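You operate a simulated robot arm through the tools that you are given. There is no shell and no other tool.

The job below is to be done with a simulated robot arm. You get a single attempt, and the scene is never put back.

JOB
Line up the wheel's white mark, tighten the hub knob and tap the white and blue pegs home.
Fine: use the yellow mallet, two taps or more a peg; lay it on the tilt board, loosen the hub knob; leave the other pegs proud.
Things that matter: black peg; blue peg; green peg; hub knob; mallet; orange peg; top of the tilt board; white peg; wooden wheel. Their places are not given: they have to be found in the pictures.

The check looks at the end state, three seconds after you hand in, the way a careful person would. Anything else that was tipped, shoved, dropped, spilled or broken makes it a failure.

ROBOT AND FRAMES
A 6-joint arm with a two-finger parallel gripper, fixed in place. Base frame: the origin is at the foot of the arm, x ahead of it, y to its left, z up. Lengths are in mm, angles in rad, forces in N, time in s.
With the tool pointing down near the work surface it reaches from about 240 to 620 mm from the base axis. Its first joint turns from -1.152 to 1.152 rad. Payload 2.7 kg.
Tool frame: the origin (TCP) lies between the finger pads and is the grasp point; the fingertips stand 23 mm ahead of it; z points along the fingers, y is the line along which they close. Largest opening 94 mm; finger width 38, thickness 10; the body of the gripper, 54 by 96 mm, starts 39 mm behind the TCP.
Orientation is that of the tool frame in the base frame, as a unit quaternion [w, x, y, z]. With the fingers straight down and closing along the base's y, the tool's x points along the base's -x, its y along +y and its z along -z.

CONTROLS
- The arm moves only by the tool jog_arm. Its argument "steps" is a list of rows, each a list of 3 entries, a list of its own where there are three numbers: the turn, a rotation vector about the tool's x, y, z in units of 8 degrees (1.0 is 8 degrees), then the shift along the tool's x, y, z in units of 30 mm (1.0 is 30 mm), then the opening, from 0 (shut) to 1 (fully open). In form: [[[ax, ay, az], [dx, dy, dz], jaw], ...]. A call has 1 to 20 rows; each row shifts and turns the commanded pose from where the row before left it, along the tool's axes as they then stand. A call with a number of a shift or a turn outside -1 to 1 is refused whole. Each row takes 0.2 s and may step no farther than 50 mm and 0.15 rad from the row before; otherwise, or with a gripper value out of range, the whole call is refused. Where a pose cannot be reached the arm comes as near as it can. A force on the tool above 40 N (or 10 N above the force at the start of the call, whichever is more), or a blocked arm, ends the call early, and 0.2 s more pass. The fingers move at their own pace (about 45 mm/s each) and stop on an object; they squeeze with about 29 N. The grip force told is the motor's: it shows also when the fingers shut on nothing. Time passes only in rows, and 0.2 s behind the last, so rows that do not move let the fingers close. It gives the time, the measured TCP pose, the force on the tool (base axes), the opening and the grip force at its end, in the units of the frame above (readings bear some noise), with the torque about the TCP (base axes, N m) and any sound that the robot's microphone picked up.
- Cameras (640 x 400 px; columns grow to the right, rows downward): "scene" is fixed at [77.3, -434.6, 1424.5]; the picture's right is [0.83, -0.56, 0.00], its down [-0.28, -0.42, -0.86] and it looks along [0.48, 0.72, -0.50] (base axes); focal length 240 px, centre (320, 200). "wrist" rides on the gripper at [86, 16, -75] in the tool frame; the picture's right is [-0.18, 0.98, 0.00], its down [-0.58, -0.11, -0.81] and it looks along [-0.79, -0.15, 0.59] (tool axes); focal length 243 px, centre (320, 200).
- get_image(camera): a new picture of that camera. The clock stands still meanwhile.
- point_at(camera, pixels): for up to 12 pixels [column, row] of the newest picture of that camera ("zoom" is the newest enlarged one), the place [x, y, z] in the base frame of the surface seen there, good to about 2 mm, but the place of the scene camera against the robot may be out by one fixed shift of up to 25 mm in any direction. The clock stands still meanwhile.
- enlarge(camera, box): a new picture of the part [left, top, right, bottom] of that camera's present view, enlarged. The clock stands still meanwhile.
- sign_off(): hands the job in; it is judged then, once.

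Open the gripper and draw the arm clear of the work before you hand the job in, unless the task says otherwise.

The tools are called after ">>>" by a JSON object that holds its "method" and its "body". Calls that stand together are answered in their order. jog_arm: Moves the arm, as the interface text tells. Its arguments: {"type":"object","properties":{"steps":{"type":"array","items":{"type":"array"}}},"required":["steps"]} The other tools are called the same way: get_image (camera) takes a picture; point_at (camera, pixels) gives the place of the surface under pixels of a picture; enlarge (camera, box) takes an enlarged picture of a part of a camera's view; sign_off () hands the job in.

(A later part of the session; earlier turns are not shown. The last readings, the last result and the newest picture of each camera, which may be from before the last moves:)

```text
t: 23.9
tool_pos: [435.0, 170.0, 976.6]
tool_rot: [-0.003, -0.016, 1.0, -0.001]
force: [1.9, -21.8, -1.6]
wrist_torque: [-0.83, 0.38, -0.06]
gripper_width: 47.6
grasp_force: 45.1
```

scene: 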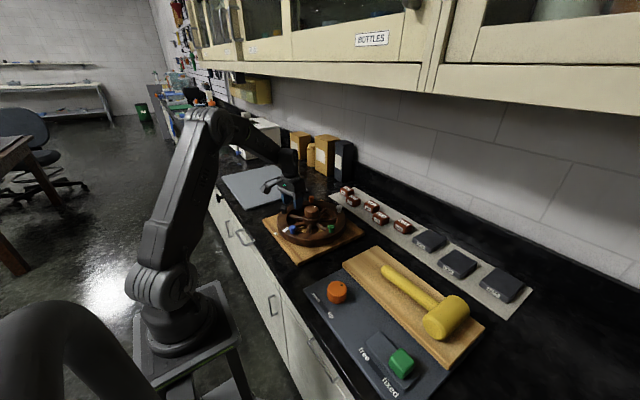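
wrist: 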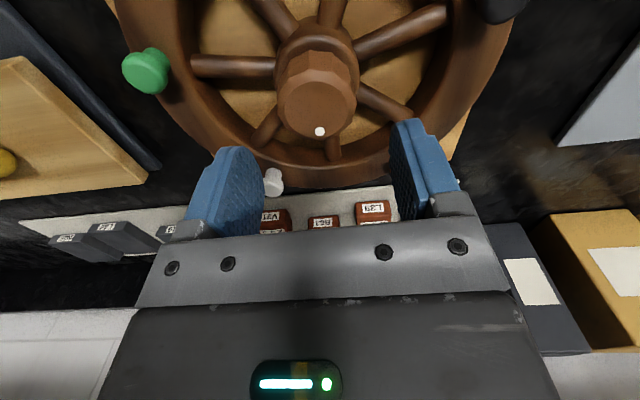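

>>> {"method": "jog_arm", "body": {"steps": [[[0, 0, 0], [0, -0.08, 0], 0.35], [[0, 0, 0], [0, 0, 0], 0.35]]}}

>>> {"method": "enlarge", "body": {"camera": "scene", "box": [250, 180, 380, 261]}}

```text
t: 24.5
tool_pos: [434.8, 169.1, 976.1]
tool_rot: [-0.001, -0.016, 1.0, 0.001]
force: [2.5, -2.5, -9.9]
wrist_torque: [-1.84, 0.02, -0.15]
gripper_width: 47.6
grasp_force: 44.7
```

```text
4.92 times, centred on (315, 220) of scene
```

zoom: 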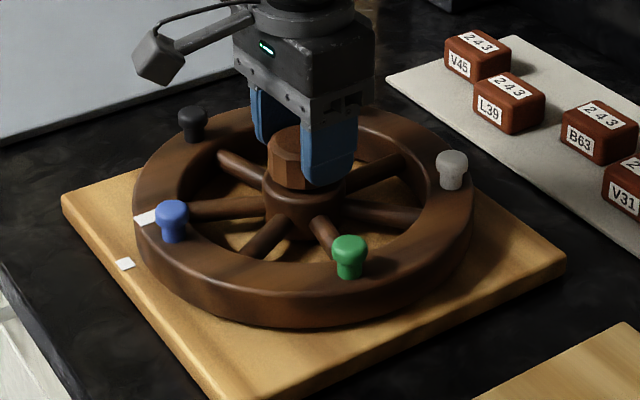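

Side force is now small but there's a residual torque; I release and regrip at this spot.

>>> {"method": "jog_arm", "body": {"steps": [[[0, 0, 0], [0, 0, 0], 0.6], [[0, 0, 0], [0, 0, 0], 0.6], [[0, 0, 0], [0, 0, 0.03], 0.6]]}}

>>> {"method": "jog_arm", "body": {"steps": [[[0, 0, 0], [0, 0, 0], 0.4], [[0, 0, 0], [0, 0, 0], 0.4], [[0, 0, 0], [0, 0, 0], 0.4]]}}

```text
t: 25.3
tool_pos: [435.0, 168.0, 975.0]
tool_rot: [-0.001, -0.016, 1.0, -0.001]
force: [0.4, -0.3, 0.3]
wrist_torque: [0.01, -0.02, 0.01]
gripper_width: 56.3
grasp_force: 0.0
```

```text
t: 26.1
tool_pos: [434.7, 170.8, 975.8]
tool_rot: [-0.001, -0.015, 1.0, 0.001]
force: [0.2, 15.1, -2.5]
wrist_torque: [0.17, -0.14, -0.03]
gripper_width: 47.7
grasp_force: 45.1
```

The knob's centre is at y ≈ 170.7; I open, shift +2.7 mm, and close again.

>>> {"method": "jog_arm", "body": {"steps": [[[0, 0, 0], [0, 0, 0], 0.6], [[0, 0, 0], [0, 0, 0], 0.6], [[0, 0, 0], [0, 0.09, 0], 0.6], [[0, 0, 0], [0, 0, 0], 0.6], [[0, 0, 0], [0, 0, 0], 0.4], [[0, 0, 0], [0, 0, 0], 0.4], [[0, 0, 0], [0, 0, 0], 0.4]]}}

```text
t: 27.7
tool_pos: [435.9, 169.5, 975.0]
tool_rot: [-0.002, -0.015, 1.0, -0.001]
force: [0.3, -16.5, 2.8]
wrist_torque: [-0.32, 0.16, 0.03]
gripper_width: 47.5
grasp_force: 44.7
```

>>> {"method": "jog_arm", "body": {"steps": [[[0, 0, 0], [0, 0, 0], 0.6], [[0, 0, 0], [0, 0, 0], 0.6], [[0, 0, 0], [0, -0.045, 0], 0.6], [[0, 0, 0], [0, 0, 0], 0.6], [[0, 0, 0], [0, 0, 0], 0.4], [[0, 0, 0], [0, 0, 0], 0.4], [[0, 0, 0], [0, 0, 0], 0.4]]}}

```text
t: 29.3
tool_pos: [434.3, 169.4, 976.1]
tool_rot: [-0.001, -0.015, 1.0, 0.0]
force: [0.1, -2.7, -1.3]
wrist_torque: [0.3, -0.08, 0.01]
gripper_width: 47.7
grasp_force: 44.6
```

Balanced now (−2.7 N). I turn clockwise 12° (tool +z) and read the torque and sound.

>>> {"method": "jog_arm", "body": {"steps": [[[0, 0, 0.5], [0, 0, 0], 0.4], [[0, 0, 0.5], [0, 0, 0], 0.4], [[0, 0, 0.5], [0, 0, 0], 0.4]]}}

>>> {"method": "enlarge", "body": {"camera": "scene", "box": [250, 180, 380, 261]}}

```text
t: 30.1
tool_pos: [435.1, 169.2, 974.0]
tool_rot: [-0.002, 0.09, 0.996, -0.001]
force: [-3.7, -8.6, 1.8]
wrist_torque: [1.21, -0.24, -0.04]
gripper_width: 47.8
grasp_force: 45.9
```

```text
4.92 times, centred on (315, 220) of scene
```

zoom: 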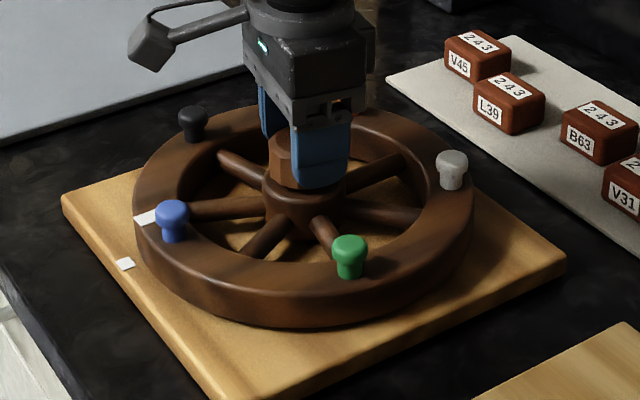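

The knob turns freely and the wheel stays put. I continue clockwise another 40°.

>>> {"method": "jog_arm", "body": {"steps": [[[0, 0, 0.8], [0, 0, 0], 0.4], [[0, 0, 0.8], [0, 0, 0], 0.4], [[0, 0, 0.8], [0, 0, 0], 0.4], [[0, 0, 0.8], [0, 0, 0], 0.4], [[0, 0, 0.8], [0, 0, 0], 0.4], [[0, 0, 0.8], [0, 0, 0], 0.4]]}}

>>> {"method": "enlarge", "body": {"camera": "scene", "box": [250, 180, 380, 261]}}

```text
t: 31.5
tool_pos: [435.6, 169.8, 975.8]
tool_rot: [-0.001, 0.413, 0.911, 0.0]
force: [-2.5, -2.8, 18.3]
wrist_torque: [-1.01, 0.58, 0.01]
gripper_width: 48.0
grasp_force: 44.9
```

```text
4.92 times, centred on (315, 220) of scene
```

zoom: 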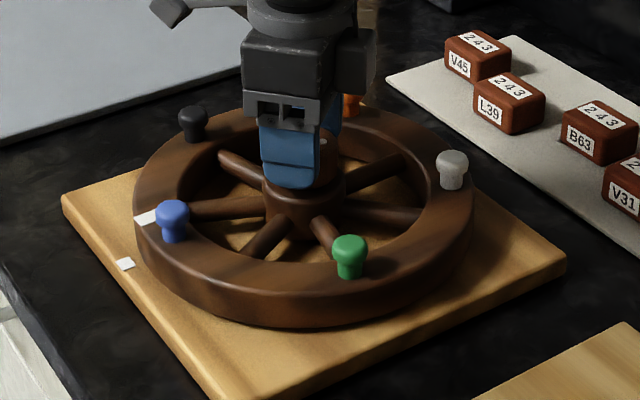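

The knob turned with the tool (~51° so far), no torque yet. I keep turning clockwise 32° and watch force.

>>> {"method": "jog_arm", "body": {"steps": [[[0, 0, 0.8], [0, 0, 0], 0.4], [[0, 0, 0.8], [0, 0, 0], 0.4], [[0, 0, 0.8], [0, 0, 0], 0.4], [[0, 0, 0.8], [0, 0, 0], 0.4], [[0, 0, 0.8], [0, 0, 0], 0.4]]}}

```text
t: 32.7
tool_pos: [435.5, 168.5, 975.7]
tool_rot: [0.0, 0.648, 0.762, 0.001]
force: [-4.1, -4.4, 20.9]
wrist_torque: [0.37, -0.08, 0.04]
gripper_width: 48.0
grasp_force: 44.9
```

Still no resisting torque at ~82°. I turn another 40°.

>>> {"method": "jog_arm", "body": {"steps": [[[0, 0, 0.8], [0, 0, 0], 0.4], [[0, 0, 0.8], [0, 0, 0], 0.4], [[0, 0, 0.8], [0, 0, 0], 0.4], [[0, 0, 0.8], [0, 0, 0], 0.4], [[0, 0, 0.8], [0, 0, 0], 0.4], [[0, 0, 0.8], [0, 0, 0], 0.4]]}}

>>> {"method": "enlarge", "body": {"camera": "scene", "box": [250, 180, 380, 261]}}

```text
t: 34.1
tool_pos: [435.2, 170.5, 975.1]
tool_rot: [0.0, 0.862, 0.506, -0.001]
force: [-8.0, -0.8, 22.2]
wrist_torque: [0.01, 1.07, -0.01]
gripper_width: 47.6
grasp_force: 44.5
```

```text
4.92 times, centred on (315, 220) of scene
```

zoom: 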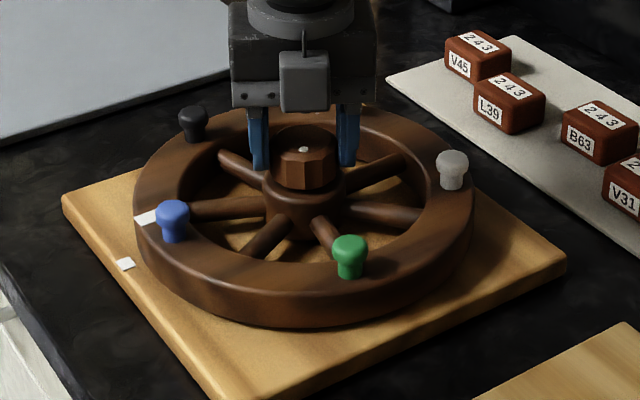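

Turned ~119° with the knob still free, wheel unmoved. I continue 48° more.

>>> {"method": "jog_arm", "body": {"steps": [[[0, 0, 0.8], [0, 0, 0], 0.4], [[0, 0, 0.8], [0, 0, 0], 0.4], [[0, 0, 0.8], [0, 0, 0], 0.4], [[0, 0, 0.8], [0, 0, 0], 0.4], [[0, 0, 0.8], [0, 0, 0], 0.4], [[0, 0, 0.8], [0, 0, 0], 0.4]]}}

```text
t: 35.2
tool_pos: [435.3, 170.0, 974.4]
tool_rot: [-0.01, 0.958, 0.288, -0.002]
force: [-6.7, 7.4, 2.4]
wrist_torque: [-0.59, -0.44, -0.02]
gripper_width: 48.1
grasp_force: 45.0
out of reach, approached as far as the arm can: row 5
stopped in row 5: the force on the tool passed its limit at 61 N (the readings are from after the stop); the commanded pose is now the measured one
```

The wrist reached its limit at ~147° total. I open, lift, straighten the small tilt, and look at the knob before going back for another grip.

>>> {"method": "jog_arm", "body": {"steps": [[[0, 0, 0], [0, 0, 0], 0.75], [[0, 0, 0], [0, 0, 0], 0.75], [[0, 0, 0], [0, 0, 0], 0.75], [[0, 0, 0], [0, 0, -0.6], 0.75], [[0, 0, 0], [0, 0, -0.9], 0.75], [[-0.146, 0, -0.5], [0, 0, 0], 0.75], [[0, 0, -1], [0, 0, 0], 0.75], [[0, 0, -1], [0, 0, 0], 0.75], [[0, 0, -1], [0, 0, 0], 0.75], [[0, 0, -1], [0, 0, 0], 0.75]]}}

>>> {"method": "enlarge", "body": {"camera": "scene", "box": [250, 180, 380, 261]}}

```text
t: 37.5
tool_pos: [436.4, 168.4, 1018.4]
tool_rot: [0.001, 0.821, 0.571, 0.002]
force: [0.6, -0.2, 0.4]
wrist_torque: [0.02, -0.04, 0.02]
gripper_width: 70.5
grasp_force: 0.0
```

```text
4.92 times, centred on (315, 220) of scene
```

zoom: 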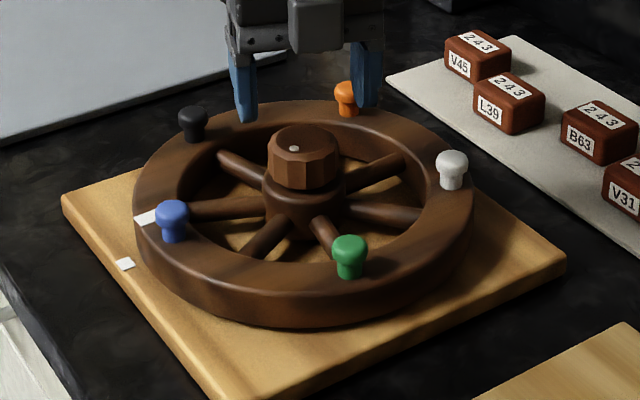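

The dot moved to (294,149), so the knob turned ~150° clockwise; its height looks unchanged. I measure dot and top height to compare with the start.

>>> {"method": "point_at", "body": {"camera": "zoom", "pixels": [[294, 149], [305, 138], [303, 143], [300, 165], [303, 186], [147, 218], [172, 210], [349, 242], [451, 157]]}}

>>> {"method": "enlarge", "body": {"camera": "scene", "box": [290, 195, 338, 225]}}

```text
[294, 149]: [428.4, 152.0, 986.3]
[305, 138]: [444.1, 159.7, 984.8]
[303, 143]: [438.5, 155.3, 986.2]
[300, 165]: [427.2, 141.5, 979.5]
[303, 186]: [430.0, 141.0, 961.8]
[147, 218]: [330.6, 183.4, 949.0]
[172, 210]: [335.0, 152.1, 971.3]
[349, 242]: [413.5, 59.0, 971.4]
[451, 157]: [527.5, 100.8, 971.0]
```

```text
13.33 times, centred on (314, 210) of scene
```

zoom: 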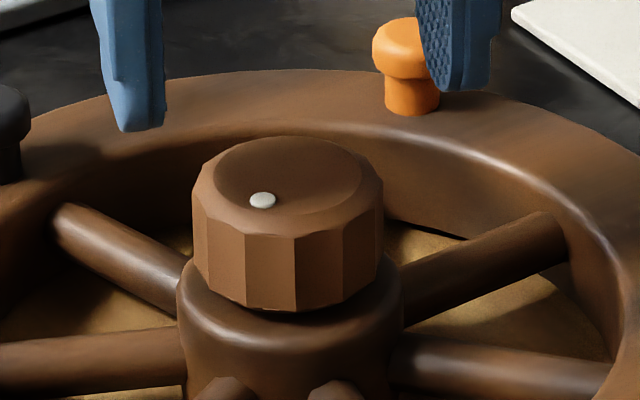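

The knob's dot is now at about −151° and its height is unchanged. I swing the open gripper back counterclockwise in the air for a second grip.

>>> {"method": "jog_arm", "body": {"steps": [[[0, 0, -1], [0, 0, 0], 0.75], [[0, 0, -1], [0, 0, 0], 0.75], [[0, 0, -1], [0, 0, 0], 0.75], [[0, 0, -1], [0, 0, 0], 0.75], [[0, 0, -1], [0, 0, 0], 0.75], [[0, 0, -1], [0, 0, 0], 0.75], [[0, 0, -1], [0, 0, 0], 0.75], [[0, 0, -1], [0, 0, 0], 0.75], [[0, 0, -1], [0, 0, 0], 0.75], [[0, 0, -1], [0, 0, 0], 0.75], [[0, 0, -1], [0, 0, 0], 0.75], [[0, 0, -1], [0, 0, 0], 0.75], [[0, 0, -1], [0, 0, 0], 0.75], [[0, 0, -1], [0, 0, 0], 0.75], [[0, 0, -1], [0, 0, 0], 0.75], [[0, 0, -1], [0, 0, 0], 0.75], [[0, 0, -1], [0, 0, 0], 0.75], [[0, 0, -1], [0, 0, 0], 0.75], [[0, 0, -1], [0, 0, 0], 0.75], [[0, 0, -1], [0, 0, 0], 0.75]]}}

>>> {"method": "jog_arm", "body": {"steps": [[[0, 0, -1], [0, 0, 0], 0.75], [[0, 0, -1], [0, 0, 0], 0.75], [[0, 0, -1], [0, 0, 0], 0.75], [[0, 0, -1], [0, 0, 0], 0.75], [[0, 0, -1], [0, 0, 0], 0.75], [[0, 0, -1], [0, 0, 0], 0.75], [[0, 0, 0], [0, 0, 0], 0.75]]}}

```text
t: 41.6
tool_pos: [435.0, 168.0, 1018.9]
tool_rot: [0.001, -0.42, 0.908, 0.001]
force: [0.2, -0.2, -0.1]
wrist_torque: [0.03, 0.01, 0.02]
gripper_width: 70.4
grasp_force: 0.1
```

```text
t: 43.2
tool_pos: [437.0, 167.7, 1020.6]
tool_rot: [-0.002, 0.753, -0.658, 0.0]
force: [0.4, -0.3, 0.8]
wrist_torque: [-0.01, -0.01, -0.01]
gripper_width: 70.6
grasp_force: 0.0
```

Now at ρ≈98°. I centre on (435.4,169.7), lower and grip again.

>>> {"method": "jog_arm", "body": {"steps": [[[0, 0, 0], [-0.073, 0.044, 0.5], 0.75], [[0, 0, 0], [0, 0, 0.6], 0.75], [[0, 0, 0], [0, 0, 0.4], 0.75], [[0, 0, 0], [0, 0, 0], 0.6], [[0, 0, 0], [0, 0, 0], 0.4], [[0, 0, 0], [0, 0, 0], 0.4], [[0, 0, 0], [0, 0, 0], 0.4]]}}

```text
t: 44.9
tool_pos: [435.0, 170.9, 974.2]
tool_rot: [-0.001, 0.752, -0.659, 0.0]
force: [2.7, 1.9, -3.8]
wrist_torque: [-0.03, -0.01, 0.0]
gripper_width: 47.6
grasp_force: 45.0
```

Well centred grip with small forces. I turn clockwise in steps and watch for torque, sound or wheel motion.

>>> {"method": "jog_arm", "body": {"steps": [[[0, 0, 0.8], [0, 0, 0], 0.4], [[0, 0, 0.8], [0, 0, 0], 0.4], [[0, 0, 0.8], [0, 0, 0], 0.4], [[0, 0, 0.8], [0, 0, 0], 0.4], [[0, 0, 0.8], [0, 0, 0], 0.4], [[0, 0, 0.8], [0, 0, 0], 0.4]]}}

>>> {"method": "jog_arm", "body": {"steps": [[[0, 0, 0.8], [0, 0, 0], 0.4], [[0, 0, 0.8], [0, 0, 0], 0.4], [[0, 0, 0.8], [0, 0, 0], 0.4], [[0, 0, 0.8], [0, 0, 0], 0.4], [[0, 0, 0.8], [0, 0, 0], 0.4], [[0, 0, 0.8], [0, 0, 0], 0.4]]}}

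>>> {"method": "enlarge", "body": {"camera": "scene", "box": [250, 180, 380, 261]}}

```text
t: 46.2
tool_pos: [435.0, 168.2, 973.7]
tool_rot: [0.001, -0.491, 0.871, 0.001]
force: [6.0, -0.3, -7.2]
wrist_torque: [0.21, 0.19, 0.56]
gripper_width: 47.8
grasp_force: 20.9
```

```text
t: 47.6
tool_pos: [434.7, 169.3, 973.1]
tool_rot: [0.002, -0.18, 0.984, 0.0]
force: [0.1, 0.0, -1.1]
wrist_torque: [-0.36, -0.6, 1.54]
gripper_width: 47.7
grasp_force: 44.6
```

```text
4.92 times, centred on (315, 220) of scene
```

zoom: 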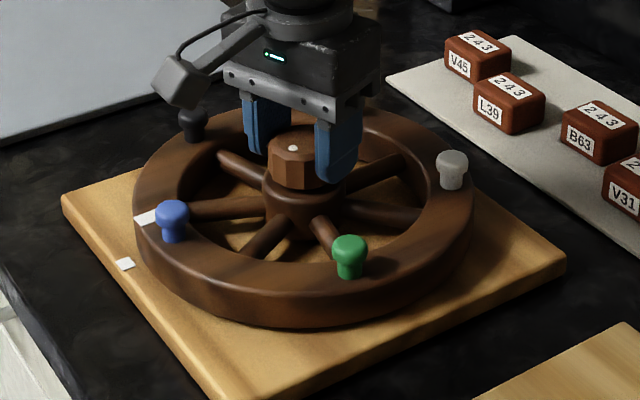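

The torque rose to 1.5 N m while the dot stayed at (293,148): the knob is against its stop, tight. The wheel hasn't shifted. I release, lift, square up, and go to look at the mallet.

>>> {"method": "jog_arm", "body": {"steps": [[[0, 0, 0], [0, 0, 0], 0.75], [[0, 0, 0], [0, 0, 0], 0.75], [[0, 0, 0], [0, 0, 0], 0.75], [[0, 0, 0], [0, 0, -0.8], 0.75], [[0, 0, 0], [0, 0, -1], 0.75], [[0, 0, 0.87], [0, 0, -1], 0.75], [[0, 0, 0.87], [0, 0, 0], 0.75], [[0, 0, 0.86], [0, 0, 0], 0.75]]}}

>>> {"method": "jog_arm", "body": {"steps": [[[0, 0, 0], [0.13, -0.974, -0.08], 1], [[0, 0, 0], [0.13, -0.974, -0.08], 1], [[0, 0, 0], [0.13, -0.974, -0.08], 1], [[0, 0, 0], [0.13, -0.974, -0.08], 1], [[0, 0, 0], [0.13, -0.974, -0.08], 1], [[0, 0, 0], [0.13, -0.974, -0.08], 1], [[0, 0, 0], [0.13, -0.974, -0.08], 1], [[0, 0, 0], [0.13, -0.974, -0.08], 1], [[0, 0, 0], [0.13, -0.974, -0.08], 1], [[0, 0, 0], [0.13, -0.974, -0.08], 1], [[0, 0, 0], [0.13, -0.974, -0.08], 1], [[0, 0, 0], [0.13, -0.974, -0.08], 1], [[0, 0, 0], [0.13, -0.974, -0.08], 1], [[0, 0, 0], [0.13, -0.974, -0.08], 1], [[0, 0, 0], [0, 0, 0], 1]]}}

>>> {"method": "get_image", "body": {"camera": "wrist"}}

>>> {"method": "enlarge", "body": {"camera": "scene", "box": [250, 180, 380, 261]}}

```text
t: 49.5
tool_pos: [434.6, 171.1, 1058.0]
tool_rot: [0.001, 0.003, 1.0, 0.001]
force: [-0.5, 0.7, -0.1]
wrist_torque: [0.0, -0.02, 0.02]
gripper_width: 70.2
grasp_force: 0.0
```

```text
t: 52.6
tool_pos: [377.8, -241.1, 1091.4]
tool_rot: [0.001, 0.001, 1.0, 0.001]
force: [0.5, 0.2, 0.4]
wrist_torque: [0.0, 0.01, 0.04]
gripper_width: 94.0
grasp_force: 0.0
```

```text
taken
```

wrist: 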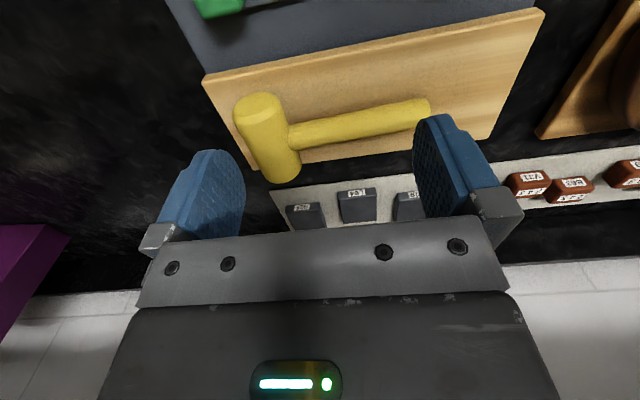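

```text
4.92 times, centred on (315, 220) of scene
```

zoom: 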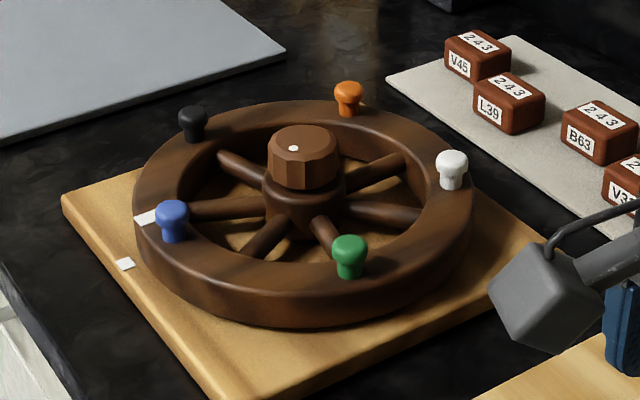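

The wheel is undisturbed. Now the mallet: head near (267,135), handle to (430,108) in the wrist picture; I enlarge and measure it.

>>> {"method": "enlarge", "body": {"camera": "wrist", "box": [220, 60, 460, 210]}}

>>> {"method": "point_at", "body": {"camera": "zoom", "pixels": [[100, 105], [75, 160], [180, 320], [130, 200], [95, 130], [165, 290], [210, 205], [350, 165], [540, 120], [350, 195], [110, 320], [60, 120]]}}

>>> {"method": "point_at", "body": {"camera": "zoom", "pixels": [[120, 110], [150, 150], [172, 200], [190, 250], [205, 300], [50, 150], [80, 220], [110, 290], [200, 180], [200, 215], [350, 145], [350, 180]]}}

```text
2.67 times, centred on (340, 135) of wrist
```

zoom: 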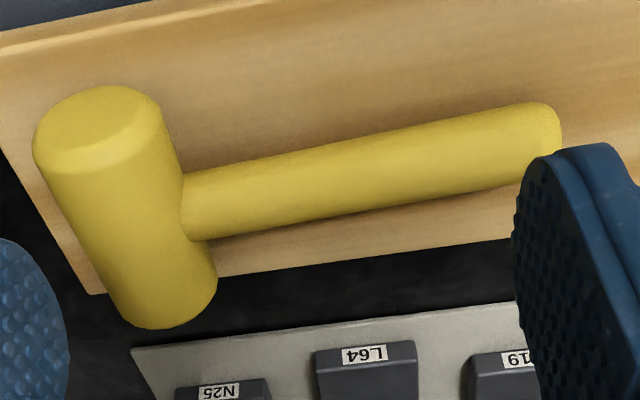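

```text
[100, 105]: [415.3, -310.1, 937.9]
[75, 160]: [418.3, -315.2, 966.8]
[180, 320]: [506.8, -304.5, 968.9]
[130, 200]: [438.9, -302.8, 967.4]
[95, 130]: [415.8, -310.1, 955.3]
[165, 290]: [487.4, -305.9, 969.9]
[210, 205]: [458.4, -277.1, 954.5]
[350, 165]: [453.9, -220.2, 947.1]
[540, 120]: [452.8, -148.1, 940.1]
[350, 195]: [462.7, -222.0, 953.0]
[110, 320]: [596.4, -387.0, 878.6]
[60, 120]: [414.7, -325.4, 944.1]
```

```text
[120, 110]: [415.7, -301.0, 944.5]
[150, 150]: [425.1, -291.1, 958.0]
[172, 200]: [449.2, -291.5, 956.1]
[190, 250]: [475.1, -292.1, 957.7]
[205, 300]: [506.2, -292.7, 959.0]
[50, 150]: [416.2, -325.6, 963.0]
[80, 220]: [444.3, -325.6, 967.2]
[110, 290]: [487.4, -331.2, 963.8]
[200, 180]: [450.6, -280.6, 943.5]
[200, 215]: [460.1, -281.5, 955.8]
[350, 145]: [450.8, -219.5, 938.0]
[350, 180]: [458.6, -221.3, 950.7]
```

The mallet head spans x≈415–508, centre y≈−314, diameter ≈50, with the handle at x≈461 along +y. I'll grip the head's near end across its diameter, beside the handle, at x≈426; first move above it.

>>> {"method": "jog_arm", "body": {"steps": [[[0, 0, 0], [-0.4, -0.607, 0.758], 0.9], [[0, 0, 0], [-0.4, -0.607, 0.758], 0.9], [[0, 0, 0], [-0.4, -0.607, 0.758], 0.9], [[0, 0, 0], [-0.4, -0.607, 0.758], 0.9], [[0, 0, 0], [0, 0, 0], 0.9], [[0, 0, 0], [0, 0, 0], 0.9]]}}

>>> {"method": "get_image", "body": {"camera": "wrist"}}

>>> {"method": "enlarge", "body": {"camera": "scene", "box": [340, 230, 500, 330]}}

```text
t: 54.0
tool_pos: [427.0, -310.6, 999.4]
tool_rot: [0.002, 0.002, 1.0, 0.001]
force: [-0.6, 0.2, 0.3]
wrist_torque: [0.0, -0.03, 0.0]
gripper_width: 84.4
grasp_force: 0.1
```

```text
taken
```

wrist: 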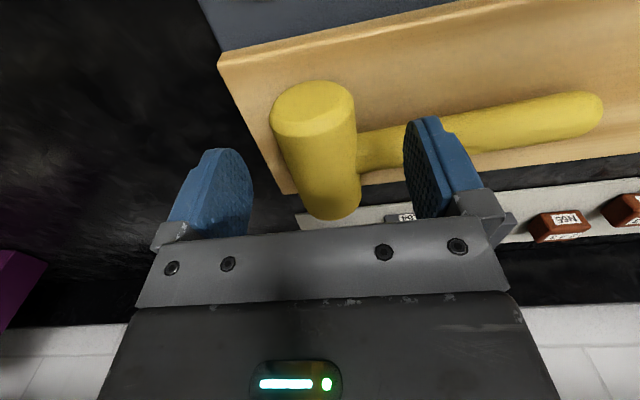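

```text
4.00 times, centred on (420, 280) of scene
```

zoom: 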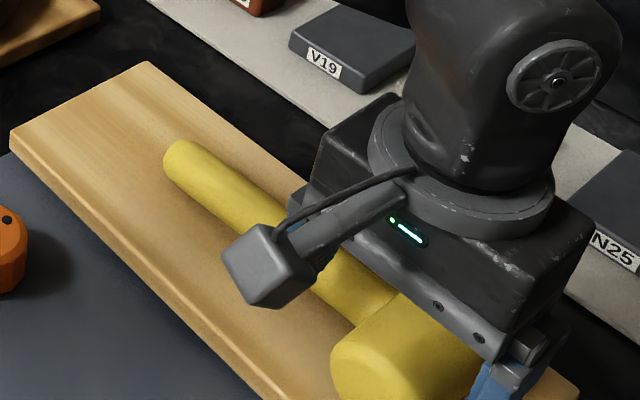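

I recheck the head's edges and the handle root from this closer view.

>>> {"method": "point_at", "body": {"camera": "wrist", "pixels": [[313, 90], [272, 122], [355, 115], [315, 140], [277, 150], [357, 145], [360, 165], [365, 140], [320, 205], [345, 210], [310, 215], [420, 135]]}}

>>> {"method": "enlarge", "body": {"camera": "wrist", "box": [240, 70, 440, 195]}}

```text
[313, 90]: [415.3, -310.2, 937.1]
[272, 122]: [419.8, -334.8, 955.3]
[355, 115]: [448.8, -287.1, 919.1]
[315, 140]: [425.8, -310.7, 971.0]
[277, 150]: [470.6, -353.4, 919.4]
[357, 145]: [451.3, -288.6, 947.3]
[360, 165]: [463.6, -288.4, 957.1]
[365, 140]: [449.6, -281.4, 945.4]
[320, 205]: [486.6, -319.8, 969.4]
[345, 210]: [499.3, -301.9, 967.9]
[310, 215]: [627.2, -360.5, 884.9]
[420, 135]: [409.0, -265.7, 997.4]
```

```text
3.20 times, centred on (340, 132) of wrist
```

zoom: 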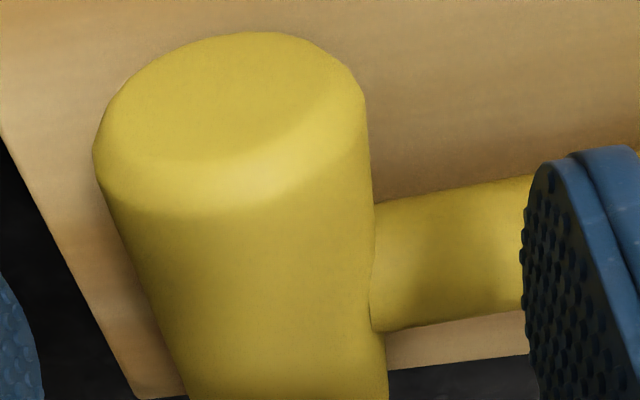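

The head centre is about y −311, z 945, radius 25.5. I lower to z ≈ 954 with the fingers either side of the head.

>>> {"method": "jog_arm", "body": {"steps": [[[0, 0, 0], [0.03, 0, 0.5], 0.9], [[0, 0, 0], [0, 0, 0.5], 0.9], [[0, 0, 0], [0, 0, 0.3], 0.9], [[0, 0, 0], [0, 0, 0.21], 0.9], [[0, 0, 0], [0, 0, 0], 0.9]]}}

>>> {"method": "get_image", "body": {"camera": "wrist"}}

```text
t: 55.2
tool_pos: [427.5, -310.9, 954.1]
tool_rot: [0.001, 0.002, 1.0, 0.0]
force: [-0.2, -0.1, 0.3]
wrist_torque: [-0.01, 0.01, 0.0]
gripper_width: 84.8
grasp_force: 0.0
```

```text
taken
```

wrist: 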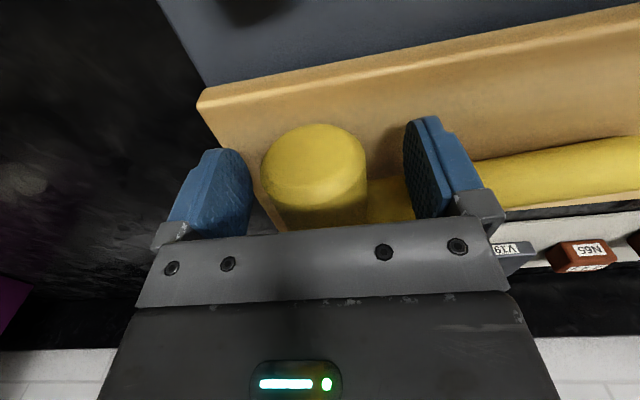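

The head lies between the fingers. I back off 1.5 mm from the handle and close.

>>> {"method": "jog_arm", "body": {"steps": [[[0, 0, 0], [0.05, 0, 0], 0.8], [[0, 0, 0], [0, 0, 0], 0.7], [[0, 0, 0], [0, 0, 0], 0.6], [[0, 0, 0], [0, 0, 0], 0.45], [[0, 0, 0], [0, 0, 0], 0.45], [[0, 0, 0], [0, 0, 0], 0.45]]}}

```text
t: 56.6
tool_pos: [423.6, -311.6, 955.0]
tool_rot: [0.002, 0.001, 1.0, 0.001]
force: [-0.7, -3.2, 1.5]
wrist_torque: [0.09, -0.02, -0.22]
gripper_width: 51.1
grasp_force: 29.4
```

Gripped at 51.1 mm with 29 N. I firm the grip and lift 25 mm.

>>> {"method": "jog_arm", "body": {"steps": [[[0, 0, 0], [0, 0, 0], 0.3], [[0, 0, 0], [0, 0, 0], 0.3], [[0, 0, 0], [0, 0, -0.3], 0.3], [[0, 0, 0], [0, 0, -0.3], 0.3], [[0, 0, 0], [0, 0, -0.3], 0.3], [[0, 0, 0], [0, 0, 0], 0.3]]}}

>>> {"method": "get_image", "body": {"camera": "wrist"}}

>>> {"method": "enlarge", "body": {"camera": "scene", "box": [340, 230, 500, 330]}}

```text
t: 58.0
tool_pos: [424.5, -310.8, 982.2]
tool_rot: [0.0, 0.001, 1.0, 0.0]
force: [-0.4, -0.1, -3.6]
wrist_torque: [-0.02, 0.13, 0.0]
gripper_width: 50.9
grasp_force: 29.3
```

```text
taken
```

wrist: 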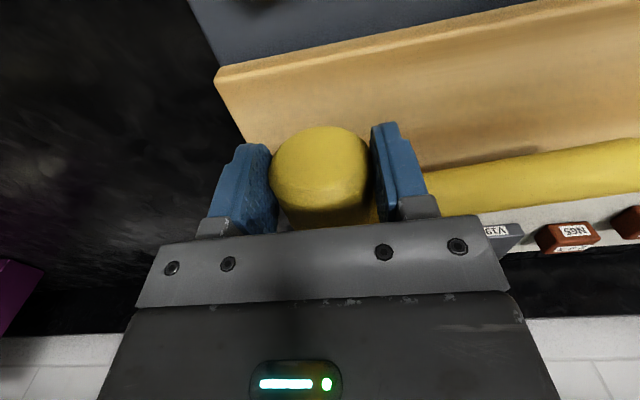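

```text
4.00 times, centred on (420, 280) of scene
```

zoom: 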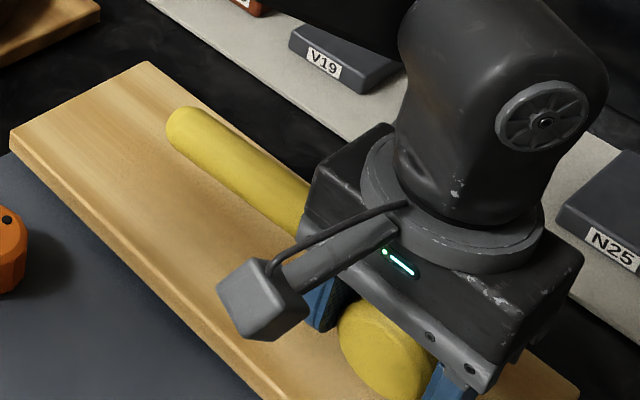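

The mallet is held (3.6 N, 0.37 kg). I raise it, carry it across to above the white peg near (520,114), and turn so the handle points away from the wheel.

>>> {"method": "jog_arm", "body": {"steps": [[[0, 0, 0], [0, 0, -0.87], 0.3], [[0, 0, 0], [0, 0, -0.87], 0.3], [[0, 0, 0], [0, 0, -0.87], 0.3], [[0, 0, 0], [-0.204, 0.947, 0], 0.3], [[0, 0, 0], [-0.204, 0.947, 0], 0.3], [[0, 0, 0], [-0.204, 0.947, 0], 0.3], [[0, 0, 0], [-0.204, 0.947, 0], 0.3], [[0, 0, 0], [-0.204, 0.947, 0], 0.3], [[0, 0, 0], [-0.204, 0.947, 0], 0.3], [[0, 0, 0], [-0.204, 0.947, 0], 0.3], [[0, 0, 0], [-0.204, 0.947, 0], 0.3], [[0, 0, 0], [-0.204, 0.947, 0], 0.3], [[0, 0, 0], [-0.204, 0.947, 0], 0.3], [[0, 0, 0], [-0.204, 0.947, 0], 0.3], [[0, 0, 0], [-0.204, 0.947, 0], 0.3], [[0, 0, 0], [-0.204, 0.947, 0], 0.3], [[0, 0, 0], [-0.204, 0.947, 0], 0.3], [[0, 0, 0], [-0.204, 0.947, 0], 0.3]]}}

>>> {"method": "jog_arm", "body": {"steps": [[[0, 0, 0.9375], [0, 0, 0], 0.3], [[0, 0, 0.9375], [0, 0, 0], 0.3], [[0, 0, 0.9375], [0, 0, 0], 0.3], [[0, 0, 0.9375], [0, 0, 0], 0.3], [[0, 0, 0], [0, 0, 0], 0.3]]}}

>>> {"method": "get_image", "body": {"camera": "wrist"}}

>>> {"method": "enlarge", "body": {"camera": "scene", "box": [260, 150, 420, 250]}}

```text
t: 61.9
tool_pos: [517.0, 114.1, 1061.2]
tool_rot: [0.001, 0.002, 1.0, 0.001]
force: [0.1, 1.2, -2.7]
wrist_torque: [-0.09, 0.14, 0.01]
gripper_width: 51.0
grasp_force: 29.2
```

```text
t: 63.0
tool_pos: [517.7, 112.9, 1061.5]
tool_rot: [0.001, 0.261, 0.965, 0.001]
force: [0.6, -0.2, -3.1]
wrist_torque: [0.03, 0.13, 0.0]
gripper_width: 50.8
grasp_force: 29.1
```

```text
taken
```

wrist: 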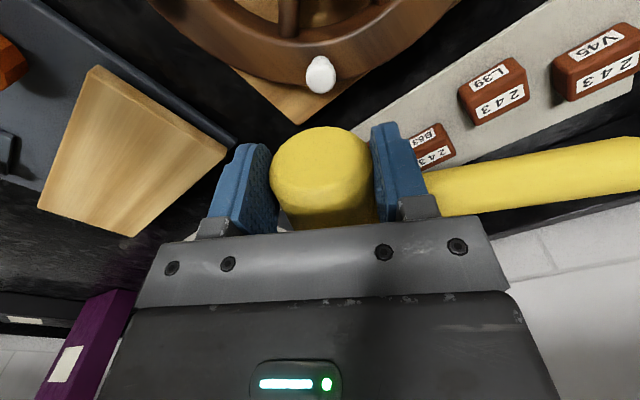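

```text
4.00 times, centred on (340, 200) of scene
```

zoom: 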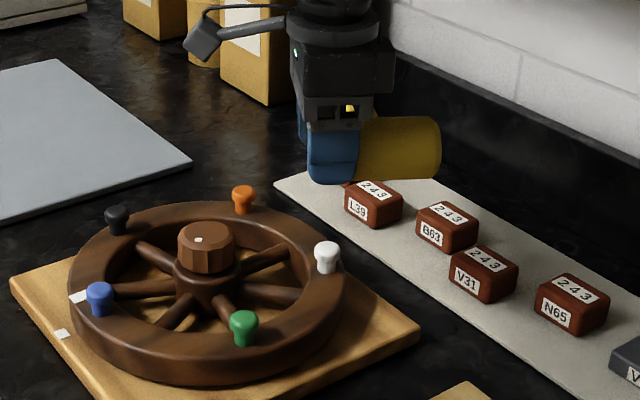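

The white peg is visible at (321,73) in the wrist picture; I read its exact place.

>>> {"method": "point_at", "body": {"camera": "wrist", "pixels": [[321, 76], [308, 76], [335, 76], [321, 90], [321, 62], [322, 160], [322, 135], [500, 185]]}}

>>> {"method": "enlarge", "body": {"camera": "wrist", "box": [240, 40, 440, 240]}}

```text
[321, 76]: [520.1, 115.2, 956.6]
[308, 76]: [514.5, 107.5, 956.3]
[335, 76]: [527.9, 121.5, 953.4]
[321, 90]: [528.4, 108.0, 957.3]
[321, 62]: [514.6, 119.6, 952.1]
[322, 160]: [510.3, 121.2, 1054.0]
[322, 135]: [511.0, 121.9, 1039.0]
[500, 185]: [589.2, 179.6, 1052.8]
```

```text
2.00 times, centred on (340, 140) of wrist
```

zoom: 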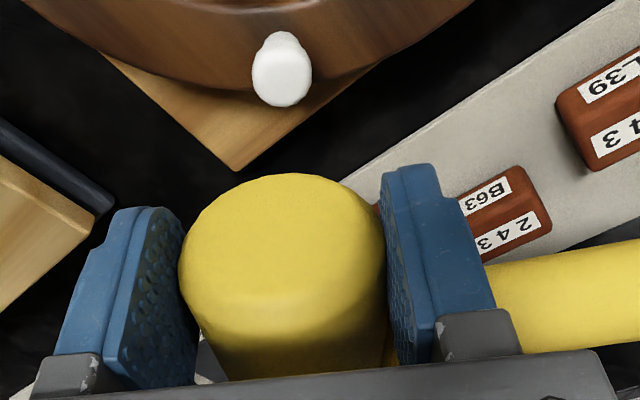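

The white peg's centre is (521.3,114.2), about 12.8 mm inside the head's end face as it hangs. I nudge to fit and lower to just above the peg.

>>> {"method": "jog_arm", "body": {"steps": [[[0, 0, 0], [0.05, -0.05, 0.6], 0.3], [[0, 0, 0], [0, 0, 0.7], 0.3], [[0, 0, 0], [0, 0, 0.5], 0.3], [[0, 0, 0], [0, 0, 0.25], 0.3], [[0, 0, 0], [0, 0, 0], 0.3]]}}

>>> {"method": "enlarge", "body": {"camera": "scene", "box": [300, 180, 380, 230]}}

>>> {"method": "get_image", "body": {"camera": "wrist"}}

```text
t: 64.2
tool_pos: [514.8, 113.4, 998.4]
tool_rot: [0.001, 0.261, 0.965, 0.001]
force: [0.0, -0.5, -3.3]
wrist_torque: [0.01, 0.11, 0.0]
gripper_width: 51.0
grasp_force: 28.2
```

```text
8.00 times, centred on (340, 205) of scene
```

zoom: 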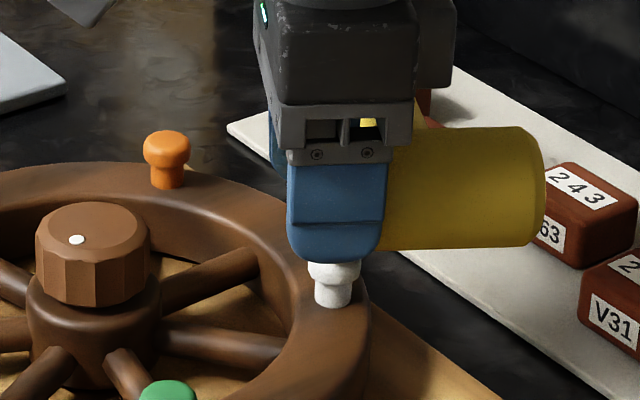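

```text
taken
```

wrist: 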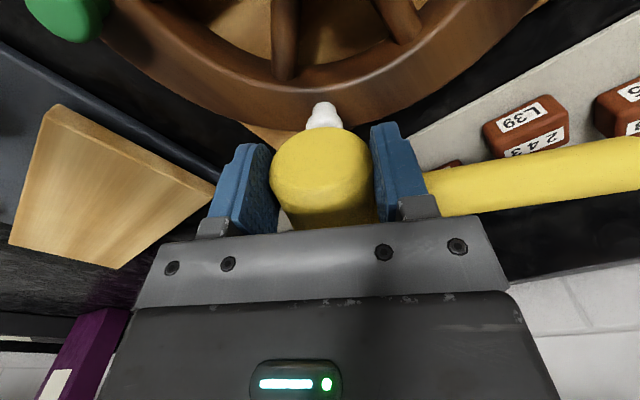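

The head hangs right above the white peg. First tap: down ~12 mm and back up.

>>> {"method": "jog_arm", "body": {"steps": [[[0, 0, 0], [0, 0, 0.4], 0.3], [[0, 0, 0], [0, 0, -0.4], 0.3], [[0, 0, 0], [0, 0, 0], 0.3]]}}

>>> {"method": "enlarge", "body": {"camera": "scene", "box": [300, 180, 380, 230]}}

```text
t: 65.0
tool_pos: [515.6, 113.0, 999.3]
tool_rot: [0.001, 0.261, 0.965, 0.001]
force: [-0.3, -0.4, -3.4]
wrist_torque: [0.01, 0.18, -0.01]
gripper_width: 51.1
grasp_force: 28.7
```

```text
8.00 times, centred on (340, 205) of scene
```

zoom: 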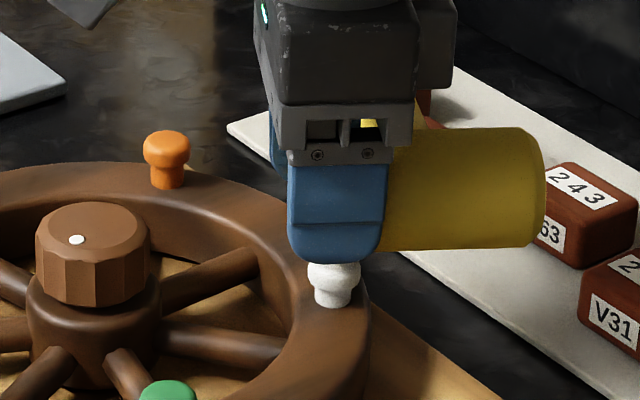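

The white peg sank a little (head edge now at row ~290). Second tap, ~3 mm deeper.

>>> {"method": "jog_arm", "body": {"steps": [[[0, 0, 0], [0, 0, 0.5], 0.3], [[0, 0, 0], [0, 0, -0.5], 0.3], [[0, 0, 0], [0, 0, 0], 0.3]]}}

>>> {"method": "enlarge", "body": {"camera": "scene", "box": [300, 180, 380, 230]}}

```text
t: 65.8
tool_pos: [514.4, 113.9, 997.5]
tool_rot: [0.001, 0.259, 0.966, 0.002]
force: [0.1, 0.5, -2.7]
wrist_torque: [0.02, 0.12, 0.0]
gripper_width: 50.9
grasp_force: 29.2
```

```text
8.00 times, centred on (340, 205) of scene
```

zoom: 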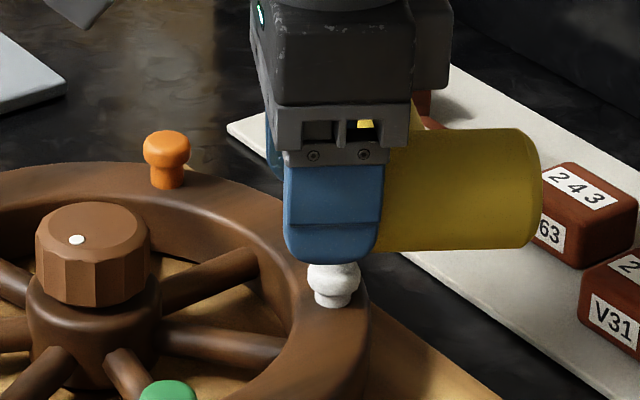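

Still a little stem showing (rows 293–308). Third tap, deeper.

>>> {"method": "jog_arm", "body": {"steps": [[[0, 0, 0], [0, 0, 0.65], 0.3], [[0, 0, 0], [0, 0, -0.65], 0.3], [[0, 0, 0], [0, 0, 0], 0.3]]}}

>>> {"method": "enlarge", "body": {"camera": "scene", "box": [300, 180, 380, 230]}}

```text
t: 66.7
tool_pos: [516.5, 113.7, 998.6]
tool_rot: [0.001, 0.26, 0.966, 0.001]
force: [0.0, 0.7, -3.3]
wrist_torque: [0.0, 0.15, -0.02]
gripper_width: 50.9
grasp_force: 28.6
```

```text
8.00 times, centred on (340, 205) of scene
```

zoom: 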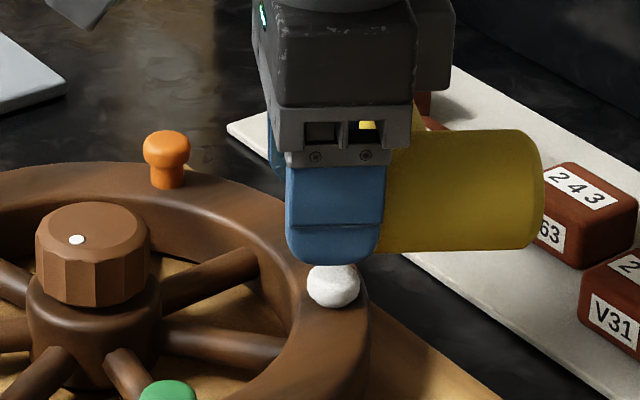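

The head now seems to sit on the rim. One more firm tap to make sure it is home.

>>> {"method": "jog_arm", "body": {"steps": [[[0, 0, 0], [0, 0, 0.72], 0.3], [[0, 0, 0], [0, 0, -0.72], 0.3], [[0, 0, 0], [0, 0, 0], 0.3]]}}

>>> {"method": "enlarge", "body": {"camera": "scene", "box": [300, 180, 380, 230]}}

```text
t: 67.5
tool_pos: [515.6, 113.1, 998.1]
tool_rot: [0.002, 0.259, 0.966, 0.002]
force: [0.1, 0.2, -3.0]
wrist_torque: [-0.01, 0.14, 0.0]
gripper_width: 51.2
grasp_force: 29.2
```

```text
8.00 times, centred on (340, 205) of scene
```

zoom: 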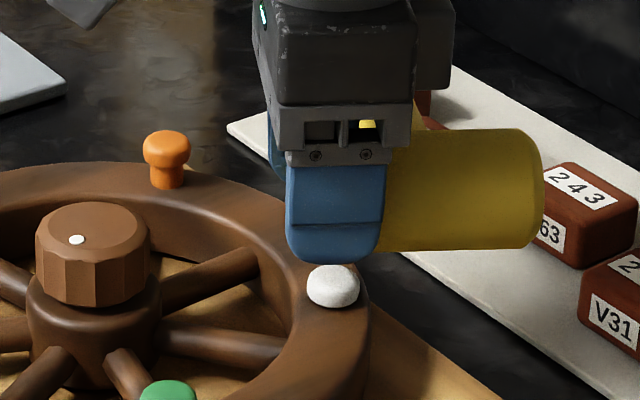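

The head moved ~3 px more at the top. Another tap slightly deeper to find the bottom.

>>> {"method": "jog_arm", "body": {"steps": [[[0, 0, 0], [0, 0, 0.8], 0.3], [[0, 0, 0], [0, 0, -0.8], 0.3], [[0, 0, 0], [0, 0, 0], 0.3]]}}

>>> {"method": "enlarge", "body": {"camera": "scene", "box": [300, 180, 380, 230]}}

```text
t: 68.2
tool_pos: [516.2, 114.6, 997.1]
tool_rot: [0.0, 0.26, 0.965, 0.003]
force: [0.4, 0.9, -3.7]
wrist_torque: [0.01, 0.12, 0.0]
gripper_width: 51.0
grasp_force: 28.8
```

```text
8.00 times, centred on (340, 205) of scene
```

zoom: 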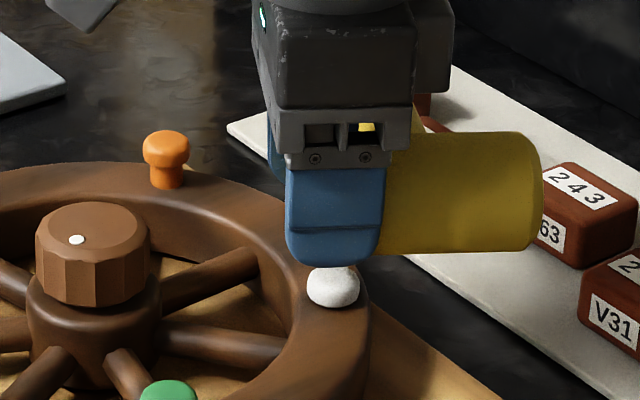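

No change in the picture now (head bottom 307, top ~266). I lift 35 mm and measure the peg-top height.

>>> {"method": "jog_arm", "body": {"steps": [[[0, 0, 0], [0, 0, -0.6], 0.3], [[0, 0, 0], [0, 0, -0.6], 0.3], [[0, 0, 0], [0, 0, -0.8], 0.3], [[0, 0, 0], [0, 0, 0], 0.3]]}}

>>> {"method": "get_image", "body": {"camera": "wrist"}}

>>> {"method": "enlarge", "body": {"camera": "scene", "box": [300, 180, 380, 230]}}

>>> {"method": "point_at", "body": {"camera": "zoom", "pixels": [[333, 275], [333, 282], [167, 138], [375, 300], [340, 320], [168, 395]]}}

```text
t: 69.2
tool_pos: [515.2, 114.6, 1061.0]
tool_rot: [0.001, 0.26, 0.966, 0.0]
force: [0.6, 0.1, -3.3]
wrist_torque: [-0.02, 0.15, -0.01]
gripper_width: 50.9
grasp_force: 28.7
```

```text
taken
```

wrist: 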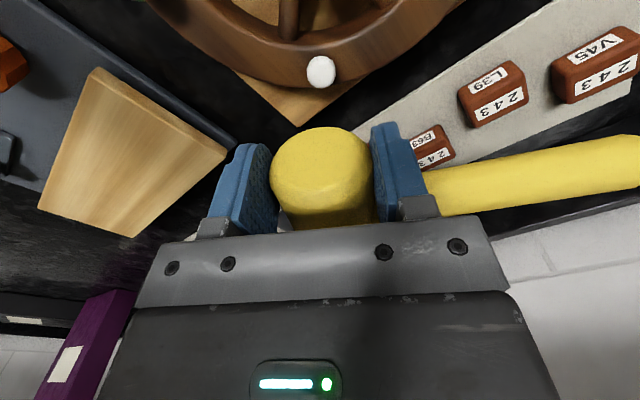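

```text
8.00 times, centred on (340, 205) of scene
```

zoom: 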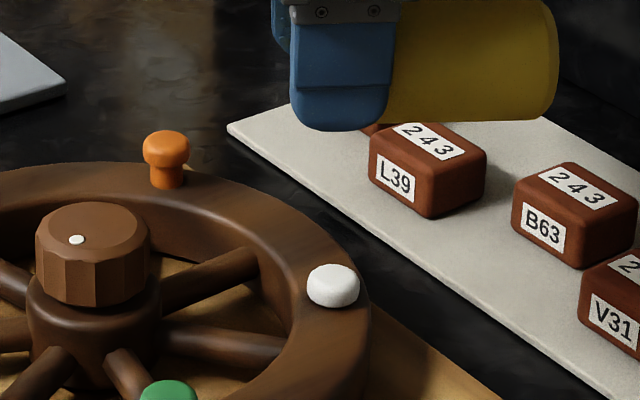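

```text
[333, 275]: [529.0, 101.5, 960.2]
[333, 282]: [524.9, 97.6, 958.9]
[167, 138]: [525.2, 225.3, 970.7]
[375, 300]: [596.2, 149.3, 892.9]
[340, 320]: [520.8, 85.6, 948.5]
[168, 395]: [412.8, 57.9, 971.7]
```

White is home: its top now 11.7 mm above the rim versus 22 mm for orange. Next I turn the mallet 90° in the air and carry it over to the blue peg near (329,163).

>>> {"method": "jog_arm", "body": {"steps": [[[0, 0, -0.9375], [0, 0, 0], 0.3], [[0, 0, -0.9375], [0, 0, 0], 0.3], [[0, 0, -0.9375], [0, 0, 0], 0.3], [[0, 0, -0.9375], [0, 0, 0], 0.3], [[0, 0, -0.9375], [0, 0, 0], 0.3], [[0, 0, -0.9375], [0, 0, 0], 0.3], [[0, 0, -0.9375], [0, 0, 0], 0.3], [[0, 0, -0.9375], [0, 0, 0], 0.3], [[0, 0, -0.9375], [0, 0, 0], 0.3], [[0, 0, -0.9375], [0, 0, 0], 0.3], [[0, 0, -0.9375], [0, 0, 0], 0.3], [[0, 0, -0.9375], [0, 0, 0], 0.3]]}}

>>> {"method": "jog_arm", "body": {"steps": [[[0, 0, 0], [0.262, 0.882, 0], 0.3], [[0, 0, 0], [0.262, 0.882, 0], 0.3], [[0, 0, 0], [0.262, 0.882, 0], 0.3], [[0, 0, 0], [0.262, 0.882, 0], 0.3], [[0, 0, 0], [0.262, 0.882, 0], 0.3], [[0, 0, 0], [0.262, 0.882, 0], 0.3], [[0, 0, 0], [0.262, 0.882, 0], 0.3], [[0, 0, 0], [0, 0, 0], 0.3]]}}

>>> {"method": "get_image", "body": {"camera": "wrist"}}

>>> {"method": "get_image", "body": {"camera": "scene"}}

```text
t: 71.8
tool_pos: [515.5, 114.0, 1060.4]
tool_rot: [0.002, -0.5, 0.866, 0.0]
force: [0.7, -0.4, -3.3]
wrist_torque: [-0.14, 0.0, -0.04]
gripper_width: 51.0
grasp_force: 29.0
```

```text
t: 73.7
tool_pos: [325.2, 160.0, 1056.4]
tool_rot: [0.001, -0.499, 0.867, 0.0]
force: [0.1, 0.9, -3.4]
wrist_torque: [-0.12, -0.01, -0.02]
gripper_width: 50.9
grasp_force: 29.2
```

```text
taken
```

wrist: 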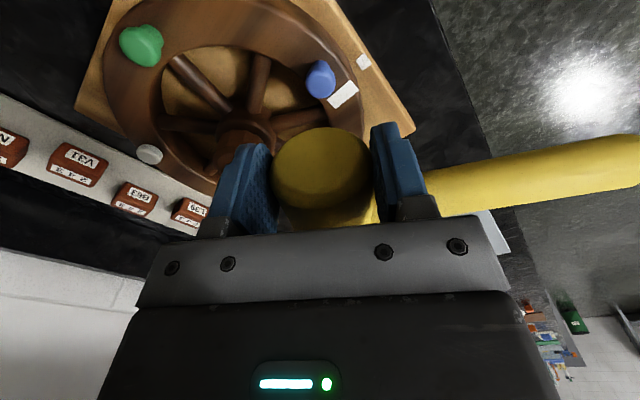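

```text
taken
```

scene: 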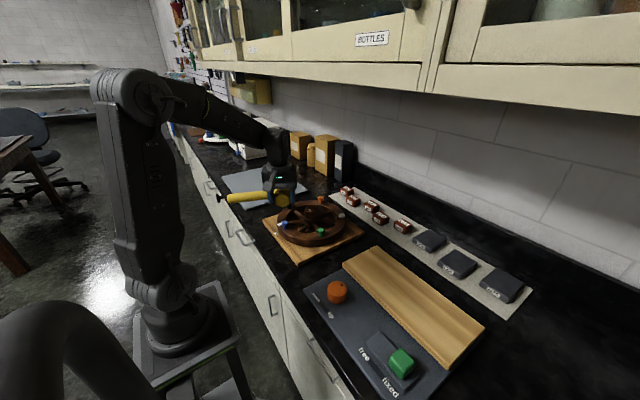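

The blue peg appears at (320,80), in line with the head. I read blue's centre relative to the head face.

>>> {"method": "point_at", "body": {"camera": "wrist", "pixels": [[321, 82], [308, 82], [334, 82], [320, 95], [321, 70], [322, 135], [322, 160], [343, 95], [363, 62]]}}

>>> {"method": "enlarge", "body": {"camera": "wrist", "box": [240, 40, 440, 165]}}

```text
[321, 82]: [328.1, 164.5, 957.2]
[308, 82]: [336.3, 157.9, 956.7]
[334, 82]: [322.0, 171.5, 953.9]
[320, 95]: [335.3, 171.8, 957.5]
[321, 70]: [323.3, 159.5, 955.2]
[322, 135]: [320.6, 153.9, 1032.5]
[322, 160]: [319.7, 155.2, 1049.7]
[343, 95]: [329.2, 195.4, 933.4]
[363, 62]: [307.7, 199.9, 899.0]
```

```text
3.20 times, centred on (340, 102) of wrist
```

zoom: 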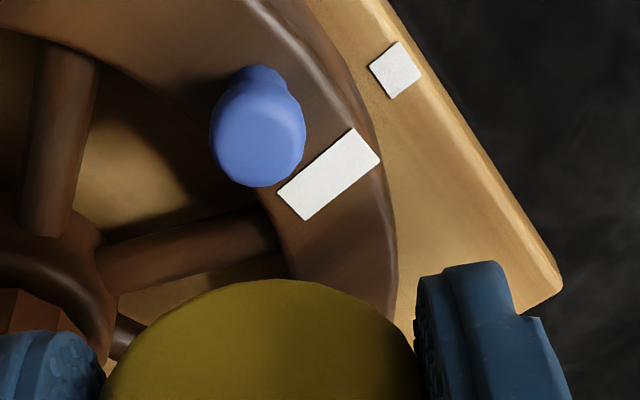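

Marks still agree (167.5° vs 167.6°). The blue centre is 14 mm inside the face and 1.8 mm to tool −y; I correct that and lower to just above it.

>>> {"method": "jog_arm", "body": {"steps": [[[0, 0, 0], [0, -0.06, 0.6], 0.3], [[0, 0, 0], [0, 0, 0.6], 0.3], [[0, 0, 0], [0, 0, 0.5], 0.3], [[0, 0, 0], [0, 0, 0.2], 0.3], [[0, 0, 0], [0, 0, 0], 0.3]]}}

>>> {"method": "enlarge", "body": {"camera": "scene", "box": [250, 185, 330, 235]}}

>>> {"method": "get_image", "body": {"camera": "wrist"}}

```text
t: 74.8
tool_pos: [328.8, 157.5, 1000.9]
tool_rot: [0.002, -0.498, 0.867, 0.0]
force: [-0.1, -0.6, -3.6]
wrist_torque: [-0.14, -0.02, -0.02]
gripper_width: 51.2
grasp_force: 29.3
```

```text
8.00 times, centred on (290, 210) of scene
```

zoom: 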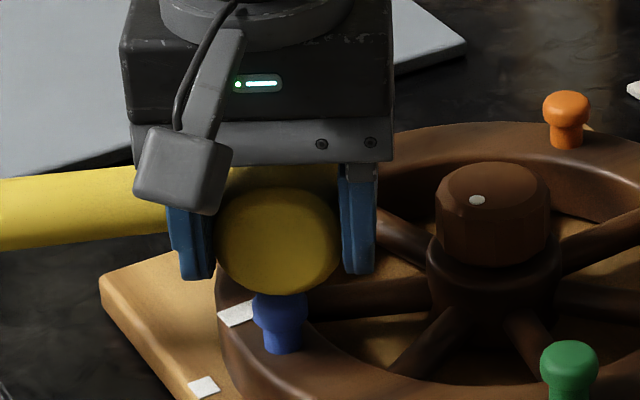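

```text
taken
```

wrist: 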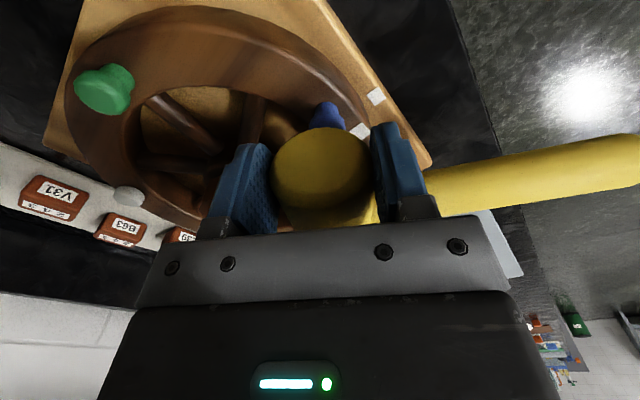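

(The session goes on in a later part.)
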